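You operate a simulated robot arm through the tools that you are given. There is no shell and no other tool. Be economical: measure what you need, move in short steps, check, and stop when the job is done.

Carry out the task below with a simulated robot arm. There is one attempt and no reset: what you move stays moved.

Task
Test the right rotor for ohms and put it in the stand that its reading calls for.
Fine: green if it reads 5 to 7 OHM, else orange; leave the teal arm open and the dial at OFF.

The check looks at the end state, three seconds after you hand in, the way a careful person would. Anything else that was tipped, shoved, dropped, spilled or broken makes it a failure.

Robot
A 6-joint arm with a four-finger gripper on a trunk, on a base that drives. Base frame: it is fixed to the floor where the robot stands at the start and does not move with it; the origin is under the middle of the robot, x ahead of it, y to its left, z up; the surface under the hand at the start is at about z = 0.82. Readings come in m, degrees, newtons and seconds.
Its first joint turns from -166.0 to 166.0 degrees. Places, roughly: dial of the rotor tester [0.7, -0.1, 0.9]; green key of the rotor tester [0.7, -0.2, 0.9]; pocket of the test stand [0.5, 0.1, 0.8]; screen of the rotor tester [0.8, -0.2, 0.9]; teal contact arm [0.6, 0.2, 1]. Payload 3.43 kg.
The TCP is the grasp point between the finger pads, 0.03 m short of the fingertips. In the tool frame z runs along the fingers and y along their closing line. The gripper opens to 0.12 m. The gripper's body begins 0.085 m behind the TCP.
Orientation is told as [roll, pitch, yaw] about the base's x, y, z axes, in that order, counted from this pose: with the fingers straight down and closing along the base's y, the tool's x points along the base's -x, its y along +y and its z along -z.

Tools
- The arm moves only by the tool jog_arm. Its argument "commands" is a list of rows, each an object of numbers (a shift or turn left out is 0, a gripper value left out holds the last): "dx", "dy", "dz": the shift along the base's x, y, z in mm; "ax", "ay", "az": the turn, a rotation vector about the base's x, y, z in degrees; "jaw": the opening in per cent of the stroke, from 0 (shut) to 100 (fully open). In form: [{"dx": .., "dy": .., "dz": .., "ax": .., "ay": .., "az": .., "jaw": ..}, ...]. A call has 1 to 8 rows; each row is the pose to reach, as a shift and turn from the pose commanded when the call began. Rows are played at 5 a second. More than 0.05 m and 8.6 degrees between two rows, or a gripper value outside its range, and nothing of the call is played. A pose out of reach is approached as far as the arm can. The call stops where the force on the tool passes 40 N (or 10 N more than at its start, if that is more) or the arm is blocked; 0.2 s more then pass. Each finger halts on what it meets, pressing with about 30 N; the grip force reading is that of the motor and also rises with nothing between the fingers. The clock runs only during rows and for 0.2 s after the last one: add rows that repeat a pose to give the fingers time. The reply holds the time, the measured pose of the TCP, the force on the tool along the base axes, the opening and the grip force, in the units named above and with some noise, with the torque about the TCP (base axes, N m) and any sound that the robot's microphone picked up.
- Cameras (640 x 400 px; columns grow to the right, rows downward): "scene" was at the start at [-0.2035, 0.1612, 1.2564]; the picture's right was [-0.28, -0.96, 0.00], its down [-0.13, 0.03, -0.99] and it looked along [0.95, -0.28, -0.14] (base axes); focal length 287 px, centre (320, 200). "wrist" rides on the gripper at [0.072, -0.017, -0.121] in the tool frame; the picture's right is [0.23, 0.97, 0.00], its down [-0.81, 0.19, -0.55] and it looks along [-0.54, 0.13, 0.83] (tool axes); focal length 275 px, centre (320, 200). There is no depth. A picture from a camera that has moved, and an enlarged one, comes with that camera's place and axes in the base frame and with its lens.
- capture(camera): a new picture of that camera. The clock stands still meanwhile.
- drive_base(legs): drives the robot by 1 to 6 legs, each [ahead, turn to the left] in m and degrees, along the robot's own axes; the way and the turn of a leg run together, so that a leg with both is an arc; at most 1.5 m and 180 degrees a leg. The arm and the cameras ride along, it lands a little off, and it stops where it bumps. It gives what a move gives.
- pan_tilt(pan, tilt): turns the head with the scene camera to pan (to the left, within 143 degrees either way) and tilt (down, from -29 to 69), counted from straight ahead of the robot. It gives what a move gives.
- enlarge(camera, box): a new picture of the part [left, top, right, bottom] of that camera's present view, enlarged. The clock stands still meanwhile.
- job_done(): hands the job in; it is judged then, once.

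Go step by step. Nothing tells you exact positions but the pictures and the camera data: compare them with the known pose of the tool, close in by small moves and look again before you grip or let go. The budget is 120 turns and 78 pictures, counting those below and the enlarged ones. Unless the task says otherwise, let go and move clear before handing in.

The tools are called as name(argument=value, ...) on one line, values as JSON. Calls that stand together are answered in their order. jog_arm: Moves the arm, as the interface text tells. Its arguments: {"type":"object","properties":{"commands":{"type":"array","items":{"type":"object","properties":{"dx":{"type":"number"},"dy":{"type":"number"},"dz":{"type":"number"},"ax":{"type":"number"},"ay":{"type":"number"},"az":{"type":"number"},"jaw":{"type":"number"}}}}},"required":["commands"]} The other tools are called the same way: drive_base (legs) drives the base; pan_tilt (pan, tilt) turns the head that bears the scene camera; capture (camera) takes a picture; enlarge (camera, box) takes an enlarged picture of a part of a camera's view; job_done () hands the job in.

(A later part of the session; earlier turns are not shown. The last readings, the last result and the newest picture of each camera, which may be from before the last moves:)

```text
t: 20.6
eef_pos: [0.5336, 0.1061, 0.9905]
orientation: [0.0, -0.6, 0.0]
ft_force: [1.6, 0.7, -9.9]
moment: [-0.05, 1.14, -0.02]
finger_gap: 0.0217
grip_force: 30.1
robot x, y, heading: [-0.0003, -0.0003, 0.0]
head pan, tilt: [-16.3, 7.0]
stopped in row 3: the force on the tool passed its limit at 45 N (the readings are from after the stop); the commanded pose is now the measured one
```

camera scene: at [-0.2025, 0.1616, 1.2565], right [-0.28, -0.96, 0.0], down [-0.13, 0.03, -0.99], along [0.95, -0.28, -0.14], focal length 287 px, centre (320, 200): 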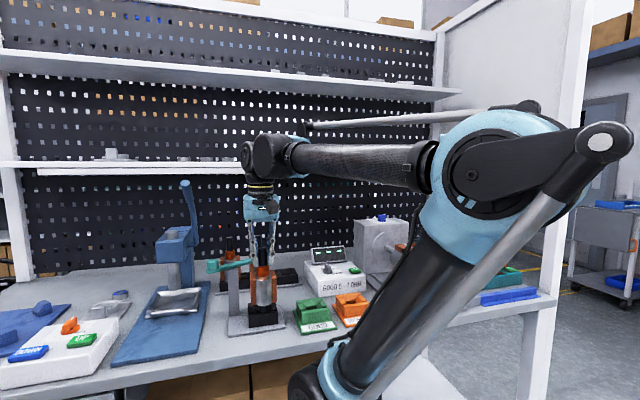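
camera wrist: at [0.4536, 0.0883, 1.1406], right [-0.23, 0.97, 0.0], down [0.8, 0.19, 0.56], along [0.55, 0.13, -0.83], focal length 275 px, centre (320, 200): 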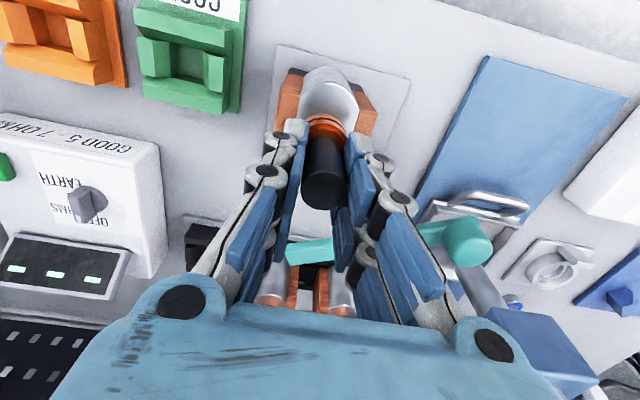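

The rotor is seated, but the stop made the hand rebound to −x. I'll return the hand over the rotor axis to take out the side load before releasing.

jog_arm(commands=[{"dx": 4, "ay": 0.3}, {"dx": 9, "ay": 0.6}, {"dx": 9, "ay": 0.6}])

enlarge(camera="scene", box=[216, 245, 312, 305])

```text
t: 21.4
eef_pos: [0.543, 0.1055, 0.991]
orientation: [0.1, -0.2, 0.0]
ft_force: [-4.8, 0.6, -11.5]
moment: [0.0, 0.64, -0.02]
finger_gap: 0.0214
grip_force: 29.8
robot x, y, heading: [0.0024, 0.0005, -0.1]
head pan, tilt: [-16.3, 7.0]
```

```text
6.67 times, centred on (264, 275) of scene
camera zoom: at [-0.2033, 0.1612, 1.2564], right [-0.28, -0.96, 0.0], down [-0.13, 0.03, -0.99], along [0.95, -0.28, -0.14], focal length 1913 px, centre (693, -300)
```

zoom: 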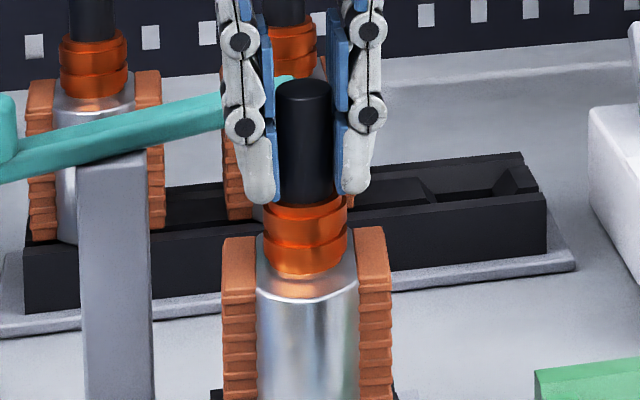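

I'll ease back 2 mm, lower 2 mm and open the fingers slightly so the rotor settles.

jog_arm(commands=[{"dx": -2, "dz": -1, "jaw": 5}, {"dx": -2, "dz": -2, "jaw": 5}, {"dx": -2, "dz": -2, "jaw": 24}, {"dx": -2, "dz": -2, "jaw": 30}, {"dx": -2, "dz": -2, "jaw": 35}])

enlarge(camera="scene", box=[208, 240, 320, 310])

```text
t: 22.6
eef_pos: [0.5404, 0.1064, 0.9907]
orientation: [0.0, -0.3, 0.0]
ft_force: [0.0, -0.4, 0.7]
moment: [-0.01, -0.02, 0.0]
finger_gap: 0.0417
grip_force: 0.1
robot x, y, heading: [-0.0013, -0.0003, -0.3]
head pan, tilt: [-16.3, 7.0]
```

```text
5.71 times, centred on (264, 275) of scene
camera zoom: at [-0.2035, 0.1611, 1.2564], right [-0.28, -0.96, 0.0], down [-0.13, 0.03, -0.99], along [0.95, -0.28, -0.14], focal length 1640 px, centre (640, -229)
```

zoom: 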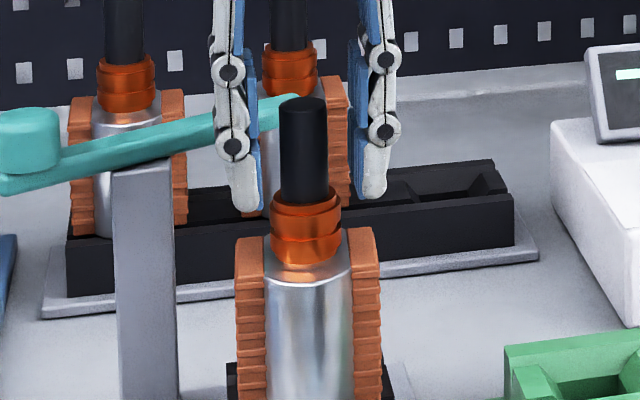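

The rotor stands freely. I'll raise the hand and study the contact arm's geometry from above.

jog_arm(commands=[{"dz": 25}, {"dz": 60}, {"dz": 100}, {"dz": 140}, {"dx": -20, "dy": 20, "dz": 180}, {"dx": -40, "dy": 40, "dz": 200}])

capture(camera="wrist")

enlarge(camera="scene", box=[192, 230, 320, 310])

```text
t: 24.1
eef_pos: [0.5016, 0.1517, 1.1936]
orientation: [-0.1, -0.2, -0.1]
ft_force: [-0.5, -0.1, -0.3]
moment: [0.0, 0.03, -0.01]
finger_gap: 0.0422
grip_force: 0.0
robot x, y, heading: [-0.004, 0.0032, -0.2]
head pan, tilt: [-16.3, 7.0]
```

```text
31 pictures are left
camera wrist: at [0.4303, 0.1337, 1.3143], right [-0.23, 0.97, 0.0], down [0.81, 0.19, 0.56], along [0.54, 0.13, -0.83], focal length 275 px, centre (320, 200)
```

wrist: 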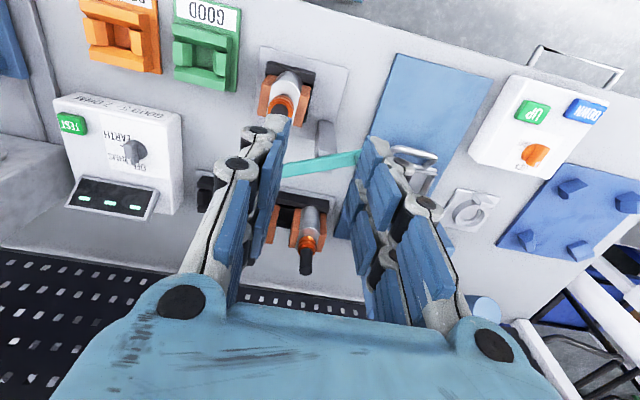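

```text
5.00 times, centred on (256, 270) of scene
camera zoom: at [-0.2034, 0.1611, 1.2564], right [-0.28, -0.96, 0.0], down [-0.13, 0.03, -0.99], along [0.95, -0.28, -0.14], focal length 1435 px, centre (640, -150)
```

zoom: 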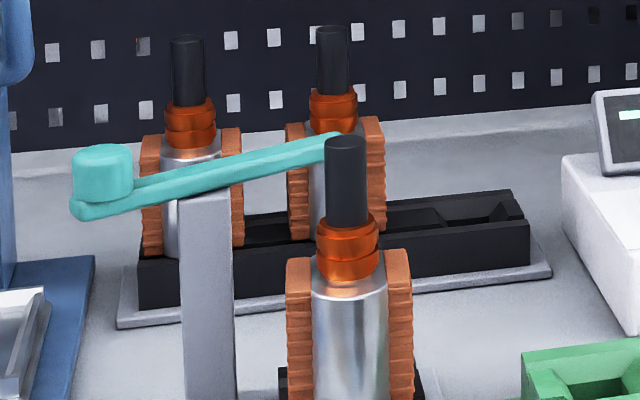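

The arm's post is near (0.588, 0.176). The bar sits at about z 0.965–0.98, and its handle knob is at about (0.565, 0.222, 1.0). Swinging the bar about 50° clockwise brings the tip to the rotor shaft. I'll yaw the hand 90° and cage the knob between the fingers.

jog_arm(commands=[{"dx": 10, "dy": 10, "az": 8, "jaw": 50}, {"dx": 20, "dy": 20, "az": 16}, {"dx": 30, "dy": 30, "az": 24}, {"dx": 40, "dy": 40, "az": 32}, {"dx": 50, "dy": 50, "az": 40}, {"dx": 60, "dy": 60, "az": 48}, {"dx": 63, "dy": 70, "az": 56}, {"dx": 63, "dy": 70, "az": 64}])

jog_arm(commands=[{"az": 8}, {"az": 16}, {"az": 24}, {"az": 26, "dz": -40}, {"az": 26, "dz": -80}, {"az": 26, "dz": -110}, {"az": 26, "dz": -110}])

capture(camera="wrist")

enlarge(camera="scene", box=[160, 220, 288, 300])

```text
t: 25.9
eef_pos: [0.5639, 0.2182, 1.1909]
orientation: [0.1, -0.3, 64.2]
ft_force: [-0.9, 0.4, 0.1]
moment: [-0.03, 0.02, -0.01]
finger_gap: 0.06
grip_force: 0.1
robot x, y, heading: [-0.0002, -0.0006, 0.1]
head pan, tilt: [-16.3, 7.0]
```

```text
t: 27.4
eef_pos: [0.5656, 0.2164, 1.0797]
orientation: [0.1, -0.3, 90.0]
ft_force: [-0.1, -0.5, -0.1]
moment: [-0.03, -0.01, 0.01]
finger_gap: 0.0599
grip_force: 0.0
robot x, y, heading: [-0.0016, 0.0028, 0.1]
head pan, tilt: [-16.3, 7.0]
```

```text
29 pictures are left
camera wrist: at [0.5822, 0.1441, 1.2], right [-0.97, -0.23, 0.0], down [-0.19, 0.81, 0.56], along [-0.13, 0.54, -0.83], focal length 275 px, centre (320, 200)
```

wrist: 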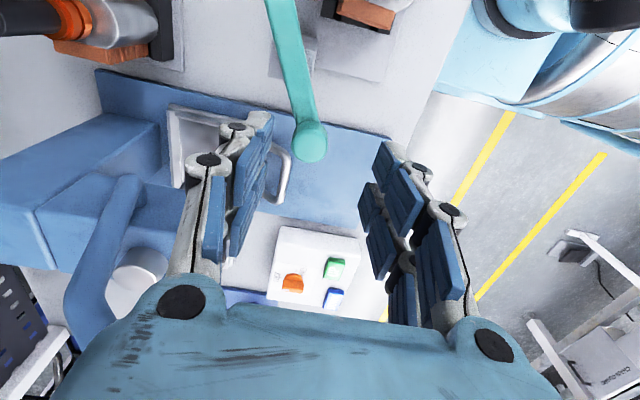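

```text
5.00 times, centred on (224, 260) of scene
camera zoom: at [-0.2034, 0.1611, 1.2564], right [-0.28, -0.96, 0.0], down [-0.13, 0.03, -0.99], along [0.95, -0.28, -0.14], focal length 1435 px, centre (800, -100)
```

zoom: 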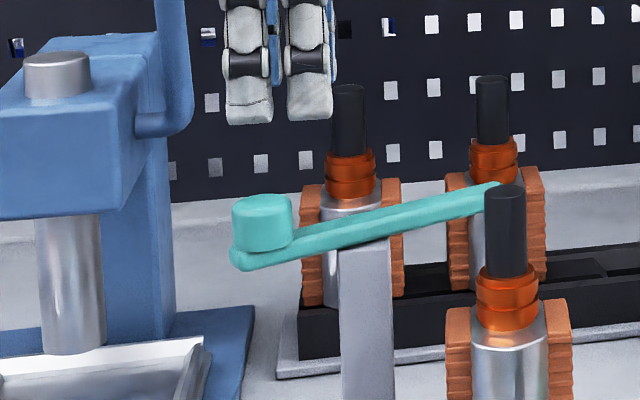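

The knob is at about (0.571, 0.217), nearly under the hand. I'll shift 5 mm, lower so the fingers straddle it, and close to a loose cage.

jog_arm(commands=[{"dx": 5, "dz": -25}, {"dx": 5, "dz": -45}, {"dx": 5, "dz": -62}, {"dx": 5, "dz": -62}])

enlarge(camera="scene", box=[160, 220, 288, 300])

```text
t: 28.4
eef_pos: [0.568, 0.2136, 1.0191]
orientation: [0.2, -0.3, 90.0]
ft_force: [0.1, 0.0, 0.2]
moment: [0.02, 0.02, 0.01]
finger_gap: 0.0601
grip_force: 0.0
robot x, y, heading: [-0.0003, 0.0031, -0.0]
head pan, tilt: [-16.3, 7.0]
```

```text
5.00 times, centred on (224, 260) of scene
camera zoom: at [-0.2034, 0.1611, 1.2564], right [-0.28, -0.96, 0.0], down [-0.13, 0.03, -0.99], along [0.95, -0.28, -0.14], focal length 1435 px, centre (800, -100)
```

zoom: 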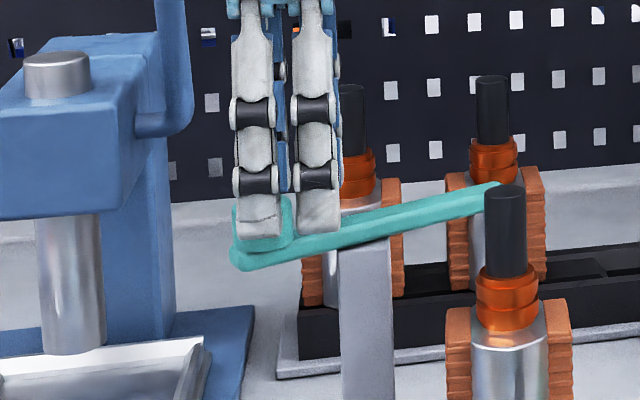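

The fingers straddle the knob just above the bar. I'll narrow the gap and sweep the knob along its arc, mostly +x, until the tip meets the shaft.

jog_arm(commands=[{"jaw": 36}, {"jaw": 36}, {"dx": 8, "dy": 3}, {"dx": 15, "dy": 4}, {"dx": 22, "dy": 5}, {"dx": 29, "dy": 4}, {"dx": 33, "dy": 3}])

enlarge(camera="scene", box=[160, 220, 320, 320])

```text
t: 30.1
eef_pos: [0.603, 0.2196, 1.0185]
orientation: [0.2, -0.4, 90.0]
ft_force: [-0.3, -0.1, 1.1]
moment: [-0.01, 0.02, 0.0]
finger_gap: 0.0434
grip_force: 0.6
robot x, y, heading: [-0.0034, -0.0015, -0.4]
head pan, tilt: [-16.3, 7.0]
```

```text
4.00 times, centred on (240, 270) of scene
camera zoom: at [-0.2035, 0.1611, 1.2564], right [-0.28, -0.96, 0.0], down [-0.13, 0.03, -0.99], along [0.95, -0.28, -0.14], focal length 1148 px, centre (640, -80)
```

zoom: 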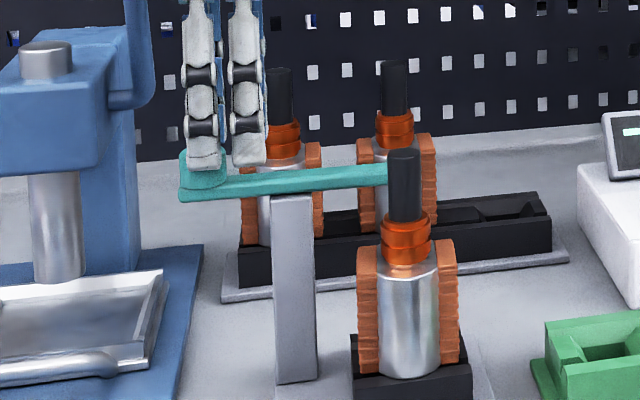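

The bar is swinging freely. I'll keep going in small steps until it touches the shaft.

jog_arm(commands=[{"dx": 4, "dy": -1}, {"dx": 8, "dy": -3}, {"dx": 12, "dy": -5}])

enlarge(camera="scene", box=[160, 220, 320, 320])

```text
t: 30.9
eef_pos: [0.6121, 0.215, 1.0186]
orientation: [0.1, -0.3, 90.0]
ft_force: [-0.7, 0.4, 0.3]
moment: [0.0, -0.02, 0.0]
finger_gap: 0.0433
grip_force: 0.2
robot x, y, heading: [0.0017, -0.0036, -0.2]
head pan, tilt: [-16.3, 7.0]
```

```text
4.00 times, centred on (240, 270) of scene
camera zoom: at [-0.2035, 0.1611, 1.2564], right [-0.28, -0.96, 0.0], down [-0.13, 0.03, -0.99], along [0.95, -0.28, -0.14], focal length 1148 px, centre (640, -80)
```

zoom: 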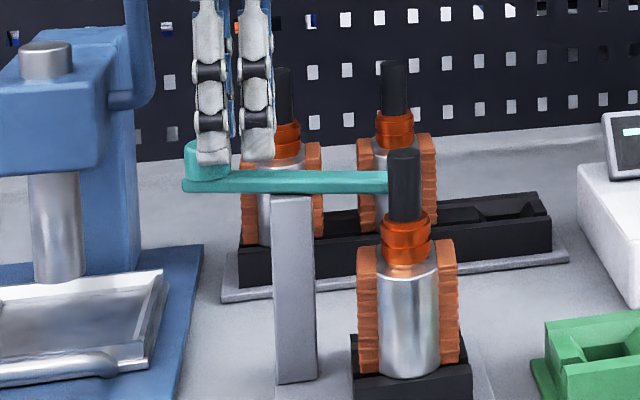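

The bar end is almost at the shaft. I'll take a few more millimetres with force checks.

jog_arm(commands=[{"dx": 3, "dy": -2}, {"dx": 5, "dy": -3}, {"dx": 7, "dy": -5}, {"dx": 7, "dy": -5}])

enlarge(camera="scene", box=[192, 230, 320, 310])

```text
t: 31.9
eef_pos: [0.6214, 0.2103, 1.0198]
orientation: [0.2, -0.3, 90.1]
ft_force: [-10.0, 1.8, 2.5]
moment: [0.15, 0.29, 0.19]
finger_gap: 0.0494
grip_force: 5.2
robot x, y, heading: [-0.0012, -0.001, 0.2]
head pan, tilt: [-16.3, 7.0]
```

```text
5.00 times, centred on (256, 270) of scene
camera zoom: at [-0.2039, 0.1612, 1.2563], right [-0.28, -0.96, 0.0], down [-0.13, 0.03, -0.99], along [0.95, -0.28, -0.13], focal length 1435 px, centre (640, -150)
```

zoom: 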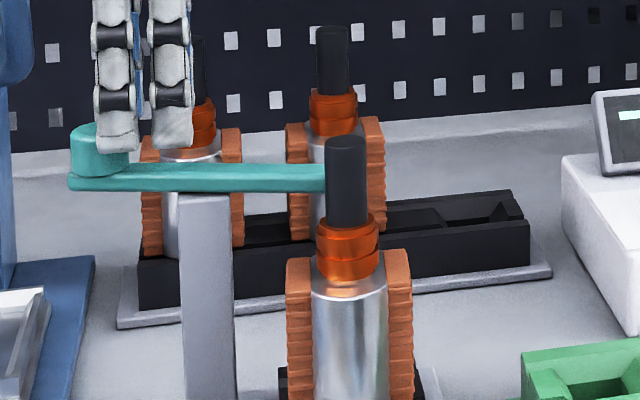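

The bar has met the shaft at about 10 N and the rotor still stands straight. I'll open the fingers, rise clear, and head for the tester.

jog_arm(commands=[{"jaw": 50}, {"jaw": 55}, {"dz": 40}, {"dz": 85}, {"dz": 130}])

enlarge(camera="scene", box=[192, 230, 384, 350])

```text
t: 33.0
eef_pos: [0.6237, 0.2067, 1.1501]
orientation: [0.1, -0.3, 90.0]
ft_force: [1.0, -0.3, 0.4]
moment: [0.0, 0.0, 0.02]
finger_gap: 0.066
grip_force: 0.1
robot x, y, heading: [0.0003, -0.0003, 0.0]
head pan, tilt: [-16.3, 7.0]
```

```text
3.33 times, centred on (288, 290) of scene
camera zoom: at [-0.2034, 0.1611, 1.2564], right [-0.28, -0.96, 0.0], down [-0.13, 0.03, -0.99], along [0.95, -0.28, -0.14], focal length 956 px, centre (427, -100)
```

zoom: 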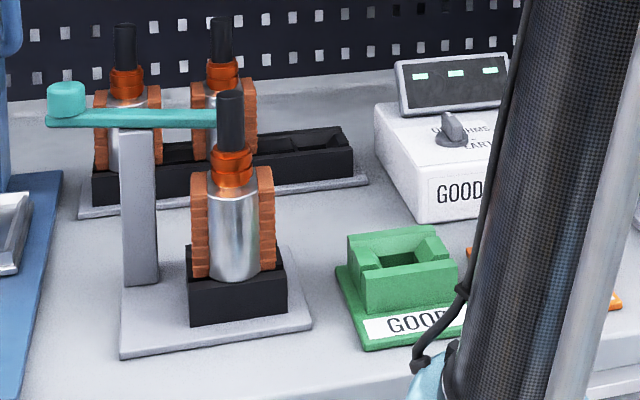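

The contact stays closed. Next is the tester, with the dial near (0.675, −0.12, 0.90). I'll carry the hand over while turning it back to yaw 0.

jog_arm(commands=[{"dy": -38, "az": -8}, {"dy": -76, "az": -16}, {"dy": -114, "az": -24}, {"dy": -152, "az": -32}, {"dy": -190, "az": -40}, {"dy": -228, "az": -48}, {"dy": -266, "az": -56}, {"dy": -304, "az": -64}])

jog_arm(commands=[{"az": -8}, {"az": -16, "dy": -15}, {"az": -24, "dy": -25}, {"az": -26, "dy": -25, "dz": -30}])

capture(camera="wrist")

```text
t: 34.9
eef_pos: [0.6217, -0.0948, 1.1482]
orientation: [-0.1, -0.2, 25.9]
ft_force: [-0.9, 0.4, -0.8]
moment: [0.03, 0.0, 0.05]
finger_gap: 0.0662
grip_force: 0.0
robot x, y, heading: [-0.0022, 0.0001, 0.2]
head pan, tilt: [-16.3, 7.0]
```

```text
t: 35.9
eef_pos: [0.6207, -0.1185, 1.1169]
orientation: [0.0, -0.2, -0.1]
ft_force: [-0.8, 0.7, 0.5]
moment: [0.03, -0.02, 0.0]
finger_gap: 0.0659
grip_force: 0.1
robot x, y, heading: [-0.0019, -0.0002, -0.1]
head pan, tilt: [-16.3, 7.0]
```

```text
22 pictures are left
camera wrist: at [0.5485, -0.1353, 1.2382], right [-0.23, 0.97, 0.0], down [0.81, 0.19, 0.56], along [0.54, 0.13, -0.83], focal length 275 px, centre (320, 200)
```

wrist: 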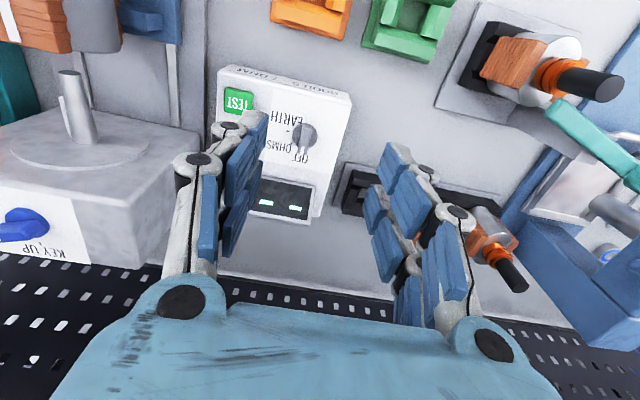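

The dial and TEST key are in view. I'll enlarge them once for exact placement.

enlarge(camera="wrist", box=[210, 60, 370, 160])

```text
4.00 times, centred on (290, 110) of wrist
camera zoom: at [0.5485, -0.1353, 1.2382], right [-0.23, 0.97, 0.0], down [0.81, 0.19, 0.56], along [0.54, 0.13, -0.83], focal length 1101 px, centre (440, 560)
```

zoom: 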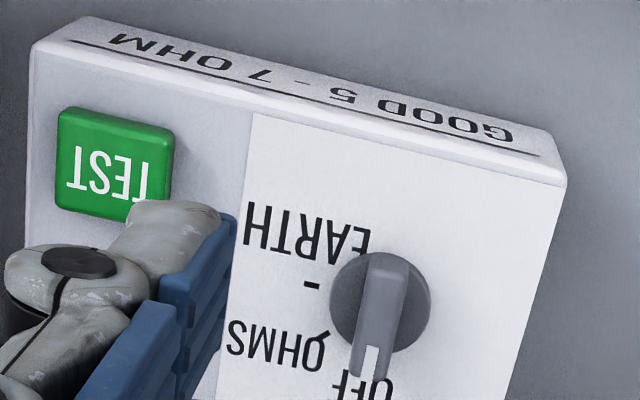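

The dial axis is at about (0.680, −0.124) with its grip top at about 0.903. OFF points along +x, with OHMS 45° clockwise of it. I'll lower the fingers either side of the grip.

jog_arm(commands=[{"dx": 20, "dz": -30, "jaw": 45}, {"dx": 40, "dy": -3, "dz": -70}, {"dx": 59, "dy": -5, "dz": -110}, {"dx": 59, "dy": -5, "dz": -150}, {"dx": 59, "dy": -5, "dz": -180}, {"dx": 59, "dy": -5, "dz": -190}])

enlarge(camera="wrist", box=[220, 60, 420, 185])

enlarge(camera="scene", box=[280, 230, 376, 290])

```text
t: 37.2
eef_pos: [0.6799, -0.1259, 0.9265]
orientation: [0.0, -0.2, 0.0]
ft_force: [-0.2, 0.5, 0.0]
moment: [0.0, 0.01, -0.02]
finger_gap: 0.054
grip_force: 0.1
robot x, y, heading: [0.0007, 0.0016, -0.0]
head pan, tilt: [-16.3, 7.0]
```

```text
3.20 times, centred on (320, 122) of wrist
camera zoom: at [0.6081, -0.1427, 1.0471], right [-0.23, 0.97, 0.0], down [0.81, 0.19, 0.56], along [0.54, 0.13, -0.83], focal length 881 px, centre (320, 448)
```

zoom: 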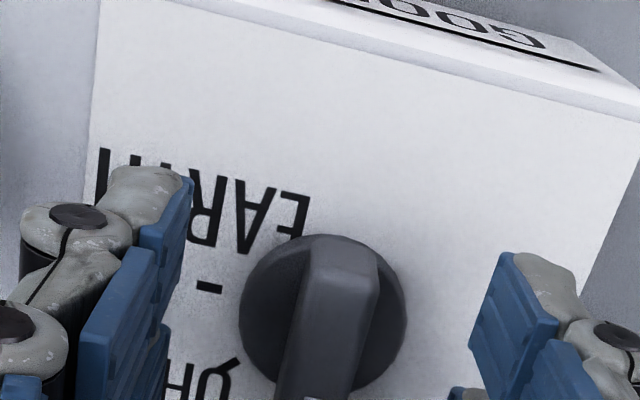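

```text
6.67 times, centred on (328, 260) of scene
camera zoom: at [-0.2034, 0.1611, 1.2564], right [-0.28, -0.96, 0.0], down [-0.13, 0.03, -0.99], along [0.95, -0.28, -0.14], focal length 1913 px, centre (267, -200)
```

zoom: 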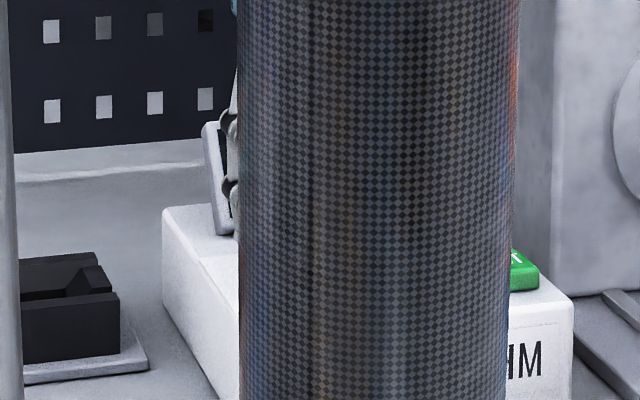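

The fingers straddle the dial grip well. I'll lower 9 mm, close on the grip, and turn it 45° clockwise.

jog_arm(commands=[{"dx": 2, "dy": 1, "dz": -5, "jaw": 45}, {"dx": 2, "dy": 1, "dz": -9, "jaw": 45}, {"dx": 2, "dy": 1, "dz": -9, "jaw": 30}, {"dx": 2, "dy": 1, "dz": -9, "jaw": 15}, {"dx": 2, "dy": 1, "dz": -9, "jaw": 5}, {"dx": 2, "dy": 1, "dz": -9, "jaw": 5}, {"dx": 2, "dy": 1, "dz": -9, "jaw": 5}])

```text
t: 38.9
eef_pos: [0.6812, -0.1239, 0.9183]
orientation: [0.0, -0.3, 0.0]
ft_force: [-0.3, -20.2, -7.5]
moment: [-0.62, -0.21, -0.02]
finger_gap: 0.013
grip_force: 45.0
robot x, y, heading: [-0.0006, 0.0033, 0.1]
head pan, tilt: [-16.3, 7.0]
```

The grip is held at 13 mm with a side load, so I'll relieve it by 2 mm toward −y and then turn.

jog_arm(commands=[{"dy": -2, "jaw": 8}, {"dy": -2, "az": -8}, {"dy": -2, "az": -16}, {"dy": -2, "az": -24}, {"dy": -2, "az": -32}, {"dy": -2, "az": -39}, {"dy": -2, "az": -45}, {"dy": -2, "az": -45}])

```text
t: 40.6
eef_pos: [0.6821, -0.1225, 0.9189]
orientation: [0.0, -0.2, -45.1]
ft_force: [-14.8, 22.3, -7.5]
moment: [1.33, 1.16, 0.01]
finger_gap: 0.0131
grip_force: 45.1
robot x, y, heading: [0.0017, -0.0014, 0.4]
head pan, tilt: [-16.3, 7.0]
```

The dial turned with the hand. I'll release, rise, and check the dial.

jog_arm(commands=[{"jaw": 25}, {"jaw": 40}, {"dz": 25}, {"dz": 60}, {"dz": 80, "dx": -20}, {"dz": 80, "dx": -50}])

capture(camera="wrist")

```text
t: 42.0
eef_pos: [0.6326, -0.1239, 0.9973]
orientation: [0.0, -0.2, -45.0]
ft_force: [0.4, -0.2, 0.8]
moment: [0.05, 0.02, -0.01]
finger_gap: 0.0479
grip_force: 0.1
robot x, y, heading: [-0.001, 0.0024, -0.1]
head pan, tilt: [-16.3, 7.0]
```

```text
18 pictures are left
camera wrist: at [0.5712, -0.0848, 1.1196], right [0.53, 0.85, 0.0], down [0.71, -0.44, 0.56], along [0.47, -0.29, -0.83], focal length 275 px, centre (320, 200)
```

wrist: 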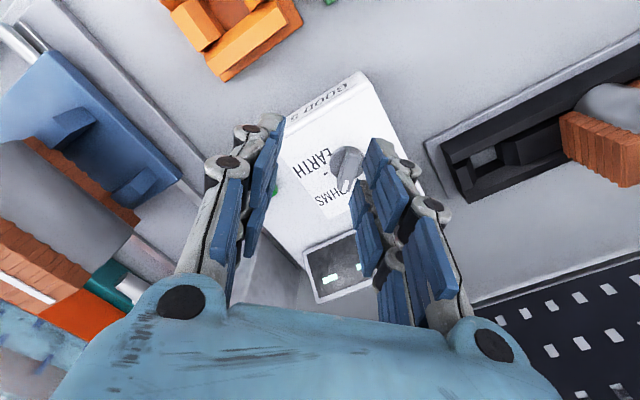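

The dial pointer is now at OHMS. The TEST key is near (0.656, −0.214, 0.887), so I'll close the fingers and come above it.

jog_arm(commands=[{"dx": 6, "dy": -30, "jaw": 20}, {"dx": 12, "dy": -60, "jaw": 0}, {"dx": 23, "dy": -90, "jaw": 0}, {"dx": 23, "dy": -90, "dz": -35, "jaw": 0}, {"dx": 23, "dy": -90, "dz": -60, "jaw": 0}, {"dx": 23, "dy": -90, "dz": -65, "jaw": 0}])

capture(camera="wrist")

```text
t: 43.5
eef_pos: [0.6562, -0.2151, 0.9337]
orientation: [-0.1, -0.3, -45.0]
ft_force: [0.4, -0.6, 0.3]
moment: [-0.02, 0.02, -0.01]
finger_gap: 0.0001
grip_force: 30.3
robot x, y, heading: [0.0001, -0.0023, 0.2]
head pan, tilt: [-16.3, 7.0]
```

```text
17 pictures are left
camera wrist: at [0.5922, -0.1768, 1.0547], right [0.53, 0.85, 0.0], down [0.71, -0.44, 0.56], along [0.47, -0.29, -0.83], focal length 275 px, centre (320, 200)
```

wrist: 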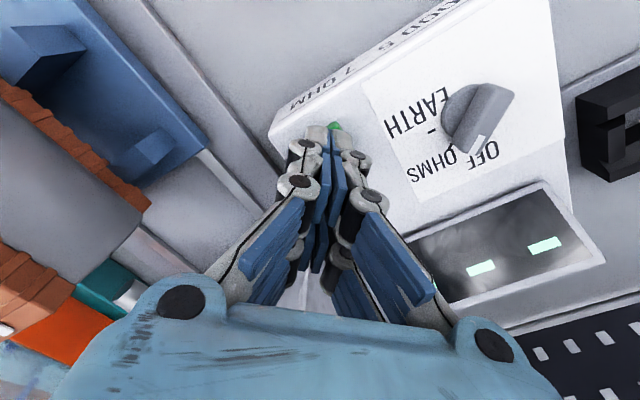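

The pointer sits at OHMS and the fingertips are over the green key. I'll press down in small steps.

jog_arm(commands=[{"dz": -6}, {"dz": -11}, {"dz": -14}, {"dz": -16}])

```text
t: 44.5
eef_pos: [0.655, -0.2156, 0.9179]
orientation: [0.1, -0.3, -44.9]
ft_force: [0.2, 0.4, 0.7]
moment: [0.05, 0.0, -0.02]
finger_gap: 0.0
grip_force: 30.2
robot x, y, heading: [-0.0001, 0.0009, -0.1]
head pan, tilt: [-16.3, 7.0]
```

jog_arm(commands=[{"dz": -2}, {"dz": -4}, {"dz": -6}, {"dz": -7}])

```text
t: 45.5
eef_pos: [0.6542, -0.2147, 0.9121]
orientation: [-0.2, -0.4, -45.0]
ft_force: [-3.7, -6.0, 15.7]
moment: [-0.1, 0.18, 0.04]
finger_gap: 0.006
grip_force: 32.9
robot x, y, heading: [0.0006, -0.0031, -0.1]
head pan, tilt: [-16.3, 7.0]
```

The key is under about 16 N. I'll check the screen while it's pressed.

enlarge(camera="wrist", box=[380, 180, 640, 342])

```text
2.46 times, centred on (510, 261) of wrist
camera zoom: at [0.5923, -0.1764, 1.0325], right [0.53, 0.85, 0.0], down [0.71, -0.44, 0.56], along [0.47, -0.29, -0.83], focal length 678 px, centre (-148, 50)
```

zoom: 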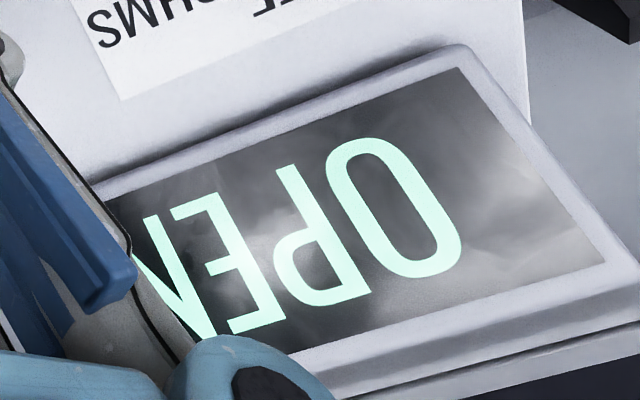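

The screen reads OPEN, so the contact arm isn't touching properly. I'll rise, carry the hand back with yaw −90 so the camera looks along the bar at the shaft, and inspect.

jog_arm(commands=[{"dz": 45}, {"dz": 95}, {"dz": 145}, {"dz": 190, "az": -7}, {"dz": 230, "dy": 20, "az": -15}, {"dz": 230, "dy": 60, "az": -23}, {"dz": 230, "dy": 105, "az": -31}, {"dz": 230, "dy": 150, "az": -39}])

jog_arm(commands=[{"dy": 45, "az": -6}, {"dy": 90, "az": -6}, {"dy": 135, "az": -6, "dx": -5}, {"dy": 180, "az": -6, "dx": -10}, {"dy": 225, "az": -6, "dx": -20}, {"dy": 260, "az": -6, "dx": -30}])

capture(camera="wrist")

```text
t: 47.2
eef_pos: [0.6583, -0.0657, 1.1387]
orientation: [0.0, -0.3, -84.1]
ft_force: [0.3, 0.3, 0.1]
moment: [-0.01, 0.02, 0.02]
finger_gap: 0.0004
grip_force: 33.3
robot x, y, heading: [0.0004, -0.0005, -0.1]
head pan, tilt: [-16.3, 7.0]
```

```text
t: 48.6
eef_pos: [0.6263, 0.1941, 1.1388]
orientation: [-0.1, -0.3, -89.9]
ft_force: [0.2, 0.0, 0.3]
moment: [0.02, -0.03, 0.0]
finger_gap: 0.0
grip_force: 33.2
robot x, y, heading: [-0.002, -0.0007, -0.4]
head pan, tilt: [-16.3, 7.0]
```

```text
15 pictures are left
camera wrist: at [0.6103, 0.2661, 1.2599], right [0.97, 0.23, 0.0], down [0.19, -0.81, 0.56], along [0.13, -0.54, -0.83], focal length 275 px, centre (320, 200)
```

wrist: 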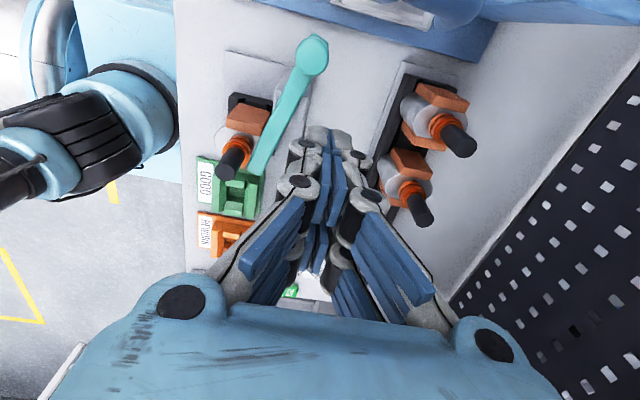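

The bar lies right beside the shaft. I'll enlarge to see whether there's a gap.

enlarge(camera="wrist", box=[190, 100, 318, 180])

```text
5.00 times, centred on (254, 140) of wrist
camera zoom: at [0.6103, 0.2661, 1.2599], right [0.97, 0.23, 0.0], down [0.19, -0.81, 0.56], along [0.13, -0.54, -0.83], focal length 1376 px, centre (650, 500)
```

zoom: 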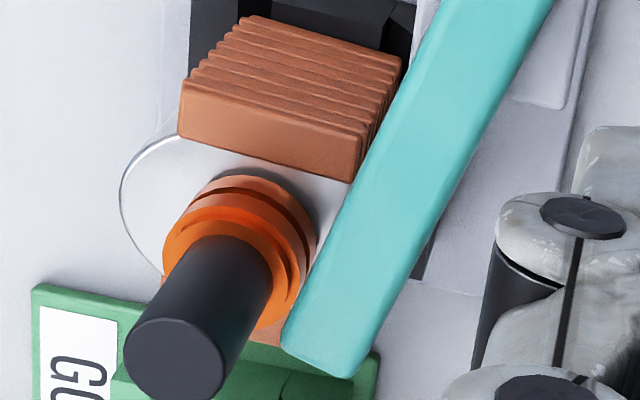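

There still seems to be a small gap: re-fitting the geometry puts the knob near (0.611, 0.236), so the earlier push caught only its edge. I'll cage the knob properly and check before pushing.

jog_arm(commands=[{"dx": -5, "dy": 15, "jaw": 30}, {"dx": -10, "dy": 30, "jaw": 55}, {"dx": -15, "dy": 41, "dz": -30, "jaw": 55}, {"dx": -15, "dy": 41, "dz": -65, "jaw": 55}, {"dx": -15, "dy": 41, "dz": -85, "jaw": 55}])

capture(camera="wrist")

```text
t: 49.9
eef_pos: [0.6111, 0.2356, 1.054]
orientation: [0.0, -0.4, -89.9]
ft_force: [0.0, 1.4, 3.1]
moment: [-0.02, 0.11, -0.03]
finger_gap: 0.0661
grip_force: 0.1
robot x, y, heading: [0.0035, 0.0039, -0.0]
head pan, tilt: [-16.3, 7.0]
```

```text
13 pictures are left
camera wrist: at [0.5947, 0.3082, 1.1743], right [0.97, 0.23, 0.0], down [0.19, -0.81, 0.56], along [0.13, -0.54, -0.83], focal length 275 px, centre (320, 200)
```

wrist: 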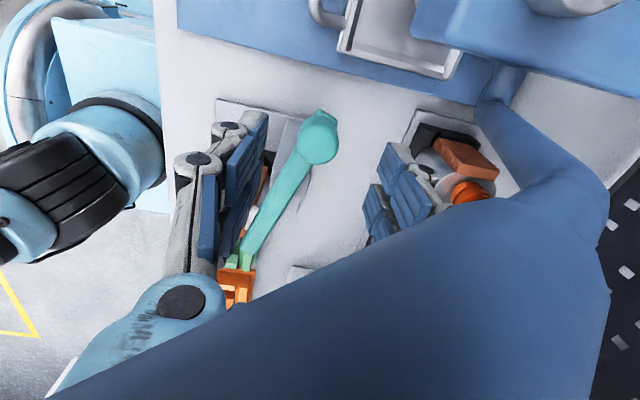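

The blue press lever is right against the hand's camera side, with a light 3 N touch. I'll reverse out exactly the way I came.

jog_arm(commands=[{"dz": 20}, {"dz": 55}, {"dx": 5, "dy": -11, "dz": 85}, {"dx": 10, "dy": -26, "dz": 85}, {"dx": 15, "dy": -41, "dz": 85}])

capture(camera="scene")

```text
t: 51.0
eef_pos: [0.6251, 0.1946, 1.1413]
orientation: [0.1, -0.2, -89.9]
ft_force: [0.8, -0.8, 0.4]
moment: [0.02, 0.02, -0.01]
finger_gap: 0.0661
grip_force: 0.0
robot x, y, heading: [-0.0009, -0.0021, -0.0]
head pan, tilt: [-16.3, 7.0]
```

```text
12 pictures are left
camera scene: at [-0.2034, 0.1612, 1.2564], right [-0.28, -0.96, 0.0], down [-0.13, 0.03, -0.99], along [0.95, -0.28, -0.14], focal length 287 px, centre (320, 200)
```

scene: 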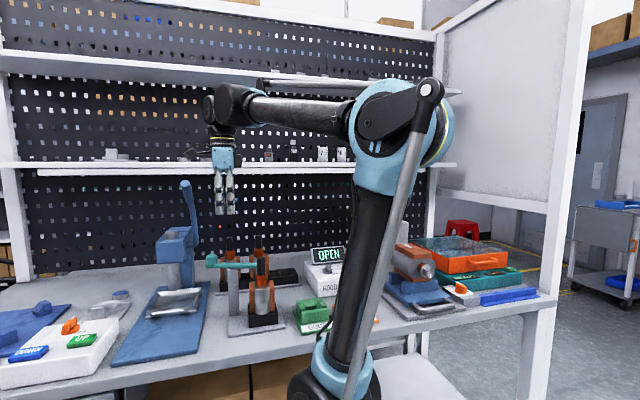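

The press lever looks unmoved, and OPEN is still readable from here. It's safer to push the bar itself from its far side, so I'll lower closed fingers at about (0.632, 0.130), well away from the press.

jog_arm(commands=[{"dx": 4, "dy": -25, "jaw": 0}, {"dx": 8, "dy": -50, "jaw": 0}, {"dx": 8, "dy": -64, "jaw": 0}, {"dx": 8, "dy": -64, "dz": -45}, {"dx": 8, "dy": -64, "dz": -90}, {"dx": 8, "dy": -64, "dz": -130}, {"dx": 8, "dy": -64, "dz": -149}])

jog_arm(commands=[{"dx": -8}, {"dx": -14}, {"dx": -20}, {"dx": -24}])

```text
t: 52.6
eef_pos: [0.6303, 0.1302, 0.9924]
orientation: [0.1, -0.3, -90.0]
ft_force: [0.2, -0.2, -0.8]
moment: [0.03, 0.0, -0.01]
finger_gap: 0.0
grip_force: 29.8
robot x, y, heading: [0.0034, 0.0009, 0.1]
head pan, tilt: [-16.3, 7.0]
```

```text
t: 53.6
eef_pos: [0.6095, 0.1326, 0.9923]
orientation: [-0.1, -0.4, -89.9]
ft_force: [0.8, 0.3, -0.5]
moment: [0.01, -0.04, -0.01]
finger_gap: 0.0001
grip_force: 30.2
robot x, y, heading: [0.0027, -0.0009, -0.4]
head pan, tilt: [-16.3, 7.0]
```

jog_arm(commands=[{"dx": -3}, {"dx": -6}, {"dx": -9}])

capture(camera="wrist")

```text
t: 54.3
eef_pos: [0.5904, 0.1316, 1.0018]
orientation: [0.8, -0.2, -90.1]
ft_force: [-8.8, -2.6, 27.2]
moment: [0.26, 0.35, 0.34]
finger_gap: 0.0001
grip_force: 29.7
robot x, y, heading: [0.0023, 0.0008, 0.0]
head pan, tilt: [-16.3, 7.0]
stopped in row 3: the force on the tool passed its limit at 47 N (the readings are from after the stop); the commanded pose is now the measured one
```

```text
11 pictures are left
camera wrist: at [0.5712, 0.2031, 1.1221], right [0.97, 0.23, 0.01], down [0.18, -0.81, 0.56], along [0.14, -0.54, -0.83], focal length 275 px, centre (320, 200)
```

wrist: 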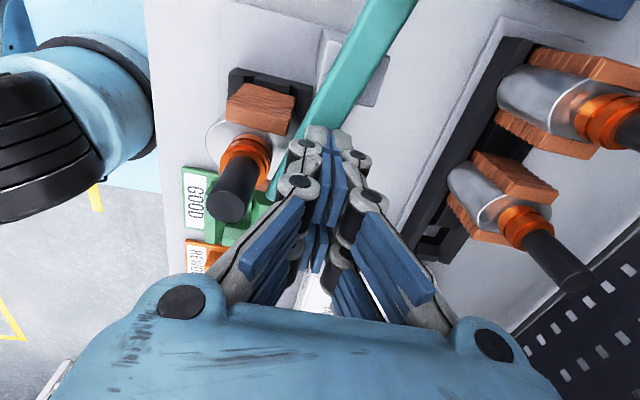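

The push met firm resistance and the fingertips rode up onto the bar. I'll lift off straight up and look at the result.

jog_arm(commands=[{"dz": 15}, {"dz": 50}, {"dz": 90}, {"dz": 135}])

enlarge(camera="scene", box=[192, 230, 320, 310])

enlarge(camera="wrist", box=[190, 60, 350, 160])

```text
t: 55.3
eef_pos: [0.5921, 0.1319, 1.1352]
orientation: [0.9, -0.3, -90.1]
ft_force: [-0.5, 0.4, 0.2]
moment: [-0.01, 0.0, -0.01]
finger_gap: 0.0
grip_force: 30.3
robot x, y, heading: [0.001, -0.001, -0.2]
head pan, tilt: [-16.3, 7.0]
```

```text
5.00 times, centred on (256, 270) of scene
camera zoom: at [-0.2033, 0.1611, 1.2564], right [-0.28, -0.96, 0.0], down [-0.13, 0.03, -0.99], along [0.95, -0.28, -0.14], focal length 1435 px, centre (640, -150)
```

zoom: 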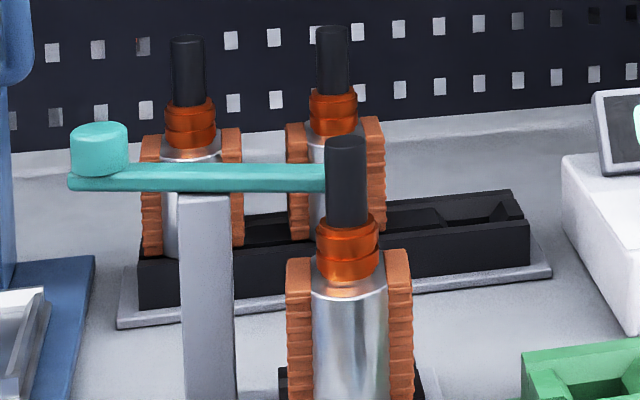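

```text
4.00 times, centred on (270, 110) of wrist
camera zoom: at [0.5734, 0.2035, 1.2562], right [0.97, 0.23, 0.02], down [0.18, -0.81, 0.56], along [0.14, -0.54, -0.83], focal length 1101 px, centre (520, 560)
```

zoom: 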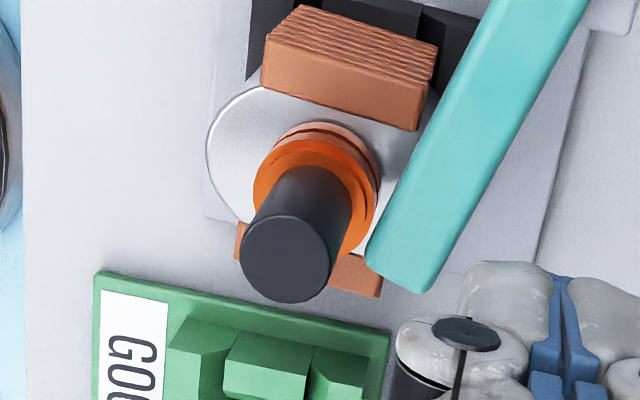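

The bar seems held at a firm stop, though perspective hides whether it touches the collar. On the way back to the tester I'll put the camera almost straight above the contact for a plan view.

jog_arm(commands=[{"dx": -8, "dy": -30, "ax": -0.8}, {"dx": -16, "dy": -62, "ax": -0.8}, {"dx": -16, "dy": -62, "ax": -0.8}])

enlarge(camera="wrist", box=[224, 0, 416, 120])

```text
t: 56.1
eef_pos: [0.5769, 0.0712, 1.1342]
orientation: [1.1, -1.0, -90.1]
ft_force: [-0.3, -1.1, -0.3]
moment: [0.01, 0.01, 0.02]
finger_gap: 0.0
grip_force: 30.2
robot x, y, heading: [0.004, -0.002, 0.0]
head pan, tilt: [-16.3, 7.0]
```

```text
3.33 times, centred on (320, 60) of wrist
camera zoom: at [0.5589, 0.1437, 1.2546], right [0.97, 0.23, 0.01], down [0.18, -0.8, 0.57], along [0.14, -0.55, -0.82], focal length 918 px, centre (320, 667)
```

zoom: 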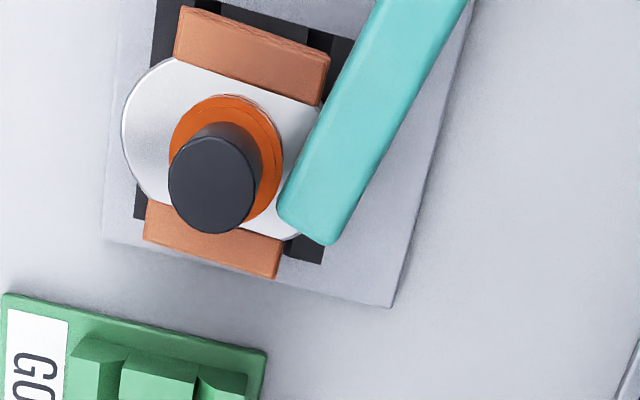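

In plan view the bar's edge lies against the collar within a millimetre or two, and the firm push may have closed any remaining gap. I'll press TEST again.

jog_arm(commands=[{"dx": 12, "dy": -45}, {"dx": 24, "dy": -90}, {"dx": 36, "dy": -135}, {"dx": 48, "dy": -180}, {"dx": 60, "dy": -225}, {"dx": 72, "dy": -268}, {"dx": 78, "dy": -286, "dz": -40}, {"dx": 78, "dy": -286, "dz": -85}])

jog_arm(commands=[{"dz": -45}, {"dz": -90}, {"dz": -120}, {"dz": -126}])

```text
t: 57.9
eef_pos: [0.6556, -0.2166, 1.0496]
orientation: [1.0, -1.1, -90.1]
ft_force: [0.3, 0.4, 0.6]
moment: [0.02, -0.02, 0.02]
finger_gap: 0.0
grip_force: 30.3
robot x, y, heading: [-0.0012, -0.0004, 0.1]
head pan, tilt: [-16.3, 7.0]
```

```text
t: 58.9
eef_pos: [0.6535, -0.2163, 0.9222]
orientation: [0.9, -0.9, -90.1]
ft_force: [0.4, 0.7, -0.1]
moment: [-0.02, -0.04, -0.02]
finger_gap: 0.0
grip_force: 30.4
robot x, y, heading: [0.0011, 0.0026, -0.1]
head pan, tilt: [-16.3, 7.0]
```

jog_arm(commands=[{"dz": -5}, {"dz": -8}, {"dz": -11}, {"dz": -11}, {"dz": -5}, {"dz": 20}, {"dz": 60}])

capture(camera="wrist")

```text
t: 60.5
eef_pos: [0.6551, -0.2164, 0.9847]
orientation: [1.0, -1.0, -90.1]
ft_force: [0.7, -0.2, -0.9]
moment: [0.01, 0.03, 0.02]
finger_gap: 0.0001
grip_force: 33.6
robot x, y, heading: [-0.0011, 0.0021, -0.3]
head pan, tilt: [-16.3, 7.0]
```

```text
7 pictures are left
camera wrist: at [0.6373, -0.1435, 1.1044], right [0.97, 0.23, 0.01], down [0.18, -0.8, 0.57], along [0.14, -0.55, -0.82], focal length 275 px, centre (320, 200)
```

wrist: 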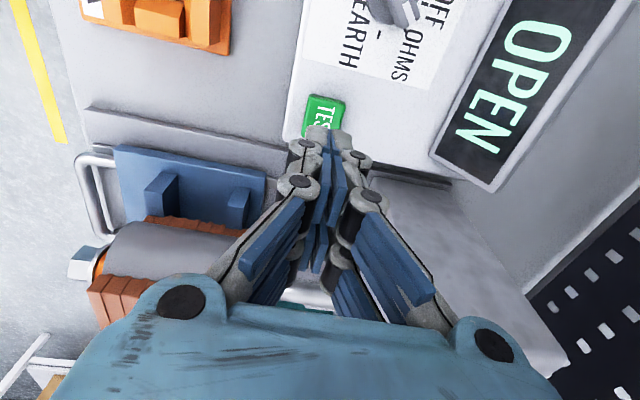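

It still reads OPEN. The hand heights show the rotor sits about 4 mm higher in the pocket than it did in the rack. The plan view shows it yawed about 3° to the slot, so its raised collar blocks the bar. I'll open the arm by pushing the bar from its near side, then reseat the rotor.

jog_arm(commands=[{"dz": 50}, {"dz": 100}, {"dz": 155, "dy": 10}, {"dz": 155, "dy": 55, "dx": -12}, {"dz": 155, "dy": 100, "dx": -25}, {"dz": 155, "dy": 145, "dx": -40}, {"dz": 155, "dy": 190, "dx": -55}, {"dz": 155, "dy": 235, "dx": -70}])

jog_arm(commands=[{"dx": -12, "dy": 45, "ax": -1, "ay": 0.9}, {"dx": -24, "dy": 90, "ax": -1, "ay": 0.9}, {"dx": -35, "dy": 130, "ax": -1, "ay": 0.9}, {"dx": -35, "dy": 130, "dz": -40, "ax": -1, "ay": 0.9}, {"dx": -35, "dy": 130, "dz": -80, "ax": -1, "ay": 0.9}, {"dx": -35, "dy": 130, "dz": -110, "ax": -1, "ay": 0.9}])

```text
refused: row 3 steps farther than a row can; nothing moved
```

```text
t: 61.8
eef_pos: [0.6099, -0.087, 0.9075]
orientation: [0.4, -1.9, -90.2]
ft_force: [-0.1, -0.6, 0.7]
moment: [0.04, 0.03, 0.04]
finger_gap: 0.0
grip_force: 33.9
robot x, y, heading: [0.0047, 0.001, -0.1]
head pan, tilt: [-16.3, 7.0]
stopped in row 6: the force on the tool passed its limit at 124 N (the readings are from after the stop); the commanded pose is now the measured one
```

The first call was refused, so the second one ran from the wrong place and bumped something near the tester's corner. I'll lift straight up and check for damage.

jog_arm(commands=[{"dz": 20}, {"dz": 60}, {"dz": 105}, {"dz": 150}, {"dz": 190}, {"dz": 230}])

capture(camera="wrist")

```text
t: 63.2
eef_pos: [0.6109, -0.087, 1.1377]
orientation: [0.4, -2.0, -90.2]
ft_force: [-0.3, -0.8, 1.0]
moment: [-0.02, 0.01, 0.02]
finger_gap: 0.0
grip_force: 33.4
robot x, y, heading: [0.0025, -0.0017, -0.1]
head pan, tilt: [-16.3, 7.0]
```

```text
6 pictures are left
camera wrist: at [0.5944, -0.0113, 1.2561], right [0.97, 0.23, 0.0], down [0.19, -0.79, 0.58], along [0.13, -0.57, -0.81], focal length 275 px, centre (320, 200)
```

wrist: 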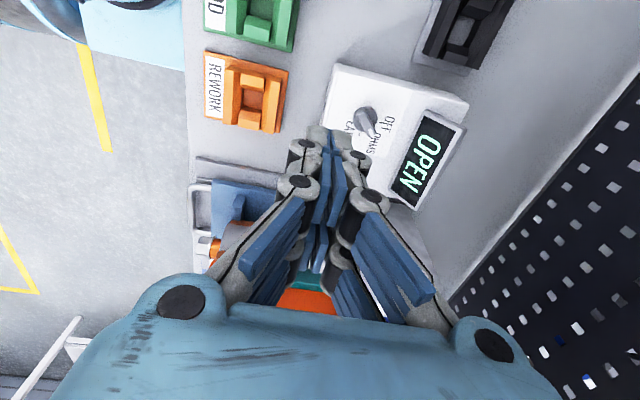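

The tester stands where it was and nothing shifted. I'll move on one call at a time, correcting the small tilt while travelling to the start point beside the bar.

jog_arm(commands=[{"dx": -10, "dy": 40, "ax": 1, "ay": 0.2}, {"dx": -20, "dy": 80, "ax": 2, "ay": 0.4}, {"dx": -30, "dy": 120, "ax": 2, "ay": 0.4}, {"dx": -42, "dy": 160, "ax": 2, "ay": 0.4}, {"dx": -54, "dy": 200, "ax": 2, "ay": 0.4}, {"dx": -61, "dy": 236, "ax": 2, "ay": 0.4}])

```text
t: 64.6
eef_pos: [0.5506, 0.1491, 1.1382]
orientation: [0.0, 0.0, -90.1]
ft_force: [0.2, -1.2, 0.4]
moment: [0.01, 0.02, -0.01]
finger_gap: 0.0
grip_force: 33.8
robot x, y, heading: [0.0039, 0.0007, 0.1]
head pan, tilt: [-16.3, 7.0]
```

The hand is level at (0.5506, 0.149). I'll lower the closed fingers between the rotor and the bar, above the coils.

jog_arm(commands=[{"dz": -45}, {"dz": -90}, {"dz": -130}, {"dz": -154}])

```text
t: 65.6
eef_pos: [0.5516, 0.1478, 0.9853]
orientation: [0.0, 0.0, -90.2]
ft_force: [0.0, -0.6, -0.6]
moment: [0.0, -0.03, 0.01]
finger_gap: 0.0
grip_force: 33.6
robot x, y, heading: [0.0046, 0.0008, -0.1]
head pan, tilt: [-16.3, 7.0]
```

The descent was free of contact. Now I'll push +x to swing the bar open.

jog_arm(commands=[{"dx": 8}, {"dx": 15}, {"dx": 22}, {"dx": 29}, {"dx": 36}, {"dx": 43}, {"dx": 46}])

```text
t: 66.5
eef_pos: [0.5573, 0.1495, 0.9897]
orientation: [0.2, 0.0, -90.0]
ft_force: [3.3, 0.0, -0.6]
moment: [-0.12, 0.22, 0.01]
finger_gap: 0.0
grip_force: 33.1
robot x, y, heading: [-0.0015, -0.0003, 0.1]
head pan, tilt: [-16.3, 7.0]
stopped in row 4: the force on the tool passed its limit at 49 N (the readings are from after the stop); the commanded pose is now the measured one
```

It stopped early, most likely against the post. I'll slide 13 mm toward the tip end of the bar and push again, a bit higher.

jog_arm(commands=[{"dy": -5, "dz": 2}, {"dy": -13, "dz": 2}, {"dy": -13, "dz": 2, "dx": 6}, {"dy": -13, "dz": 2, "dx": 12}, {"dy": -13, "dz": 2, "dx": 17}])

```text
t: 67.7
eef_pos: [0.5753, 0.1369, 0.9929]
orientation: [0.3, 0.0, -89.9]
ft_force: [-0.3, 0.0, 0.6]
moment: [0.02, 0.01, -0.02]
finger_gap: 0.0002
grip_force: 33.8
robot x, y, heading: [-0.0045, -0.0008, 0.1]
head pan, tilt: [-16.3, 7.0]
```

jog_arm(commands=[{"dx": 6}, {"dx": 12}, {"dx": 18}, {"dx": 24}, {"dx": 29}, {"dx": 33}])

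enlarge(camera="scene", box=[192, 215, 352, 315])

```text
t: 68.3
eef_pos: [0.5719, 0.1368, 0.9968]
orientation: [0.5, -0.1, -89.8]
ft_force: [3.0, 0.0, -1.7]
moment: [-0.04, 0.25, 0.05]
finger_gap: 0.0001
grip_force: 33.6
robot x, y, heading: [-0.0037, 0.0007, -0.0]
head pan, tilt: [-16.3, 7.0]
stopped in row 3: the force on the tool passed its limit at 51 N (the readings are from after the stop); the commanded pose is now the measured one
```

```text
4.00 times, centred on (272, 265) of scene
camera zoom: at [-0.2026, 0.1614, 1.2565], right [-0.28, -0.96, 0.0], down [-0.13, 0.03, -0.99], along [0.95, -0.28, -0.14], focal length 1148 px, centre (512, -60)
```

zoom: 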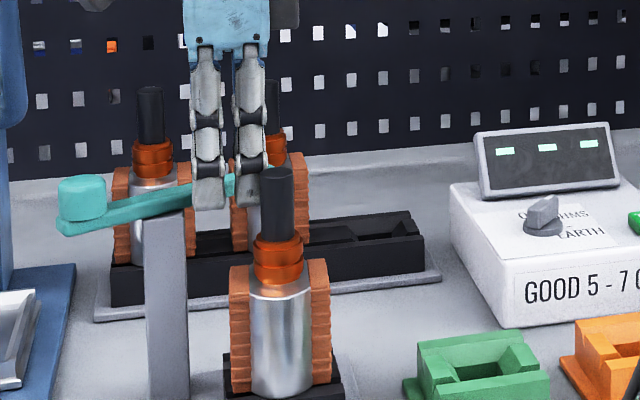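

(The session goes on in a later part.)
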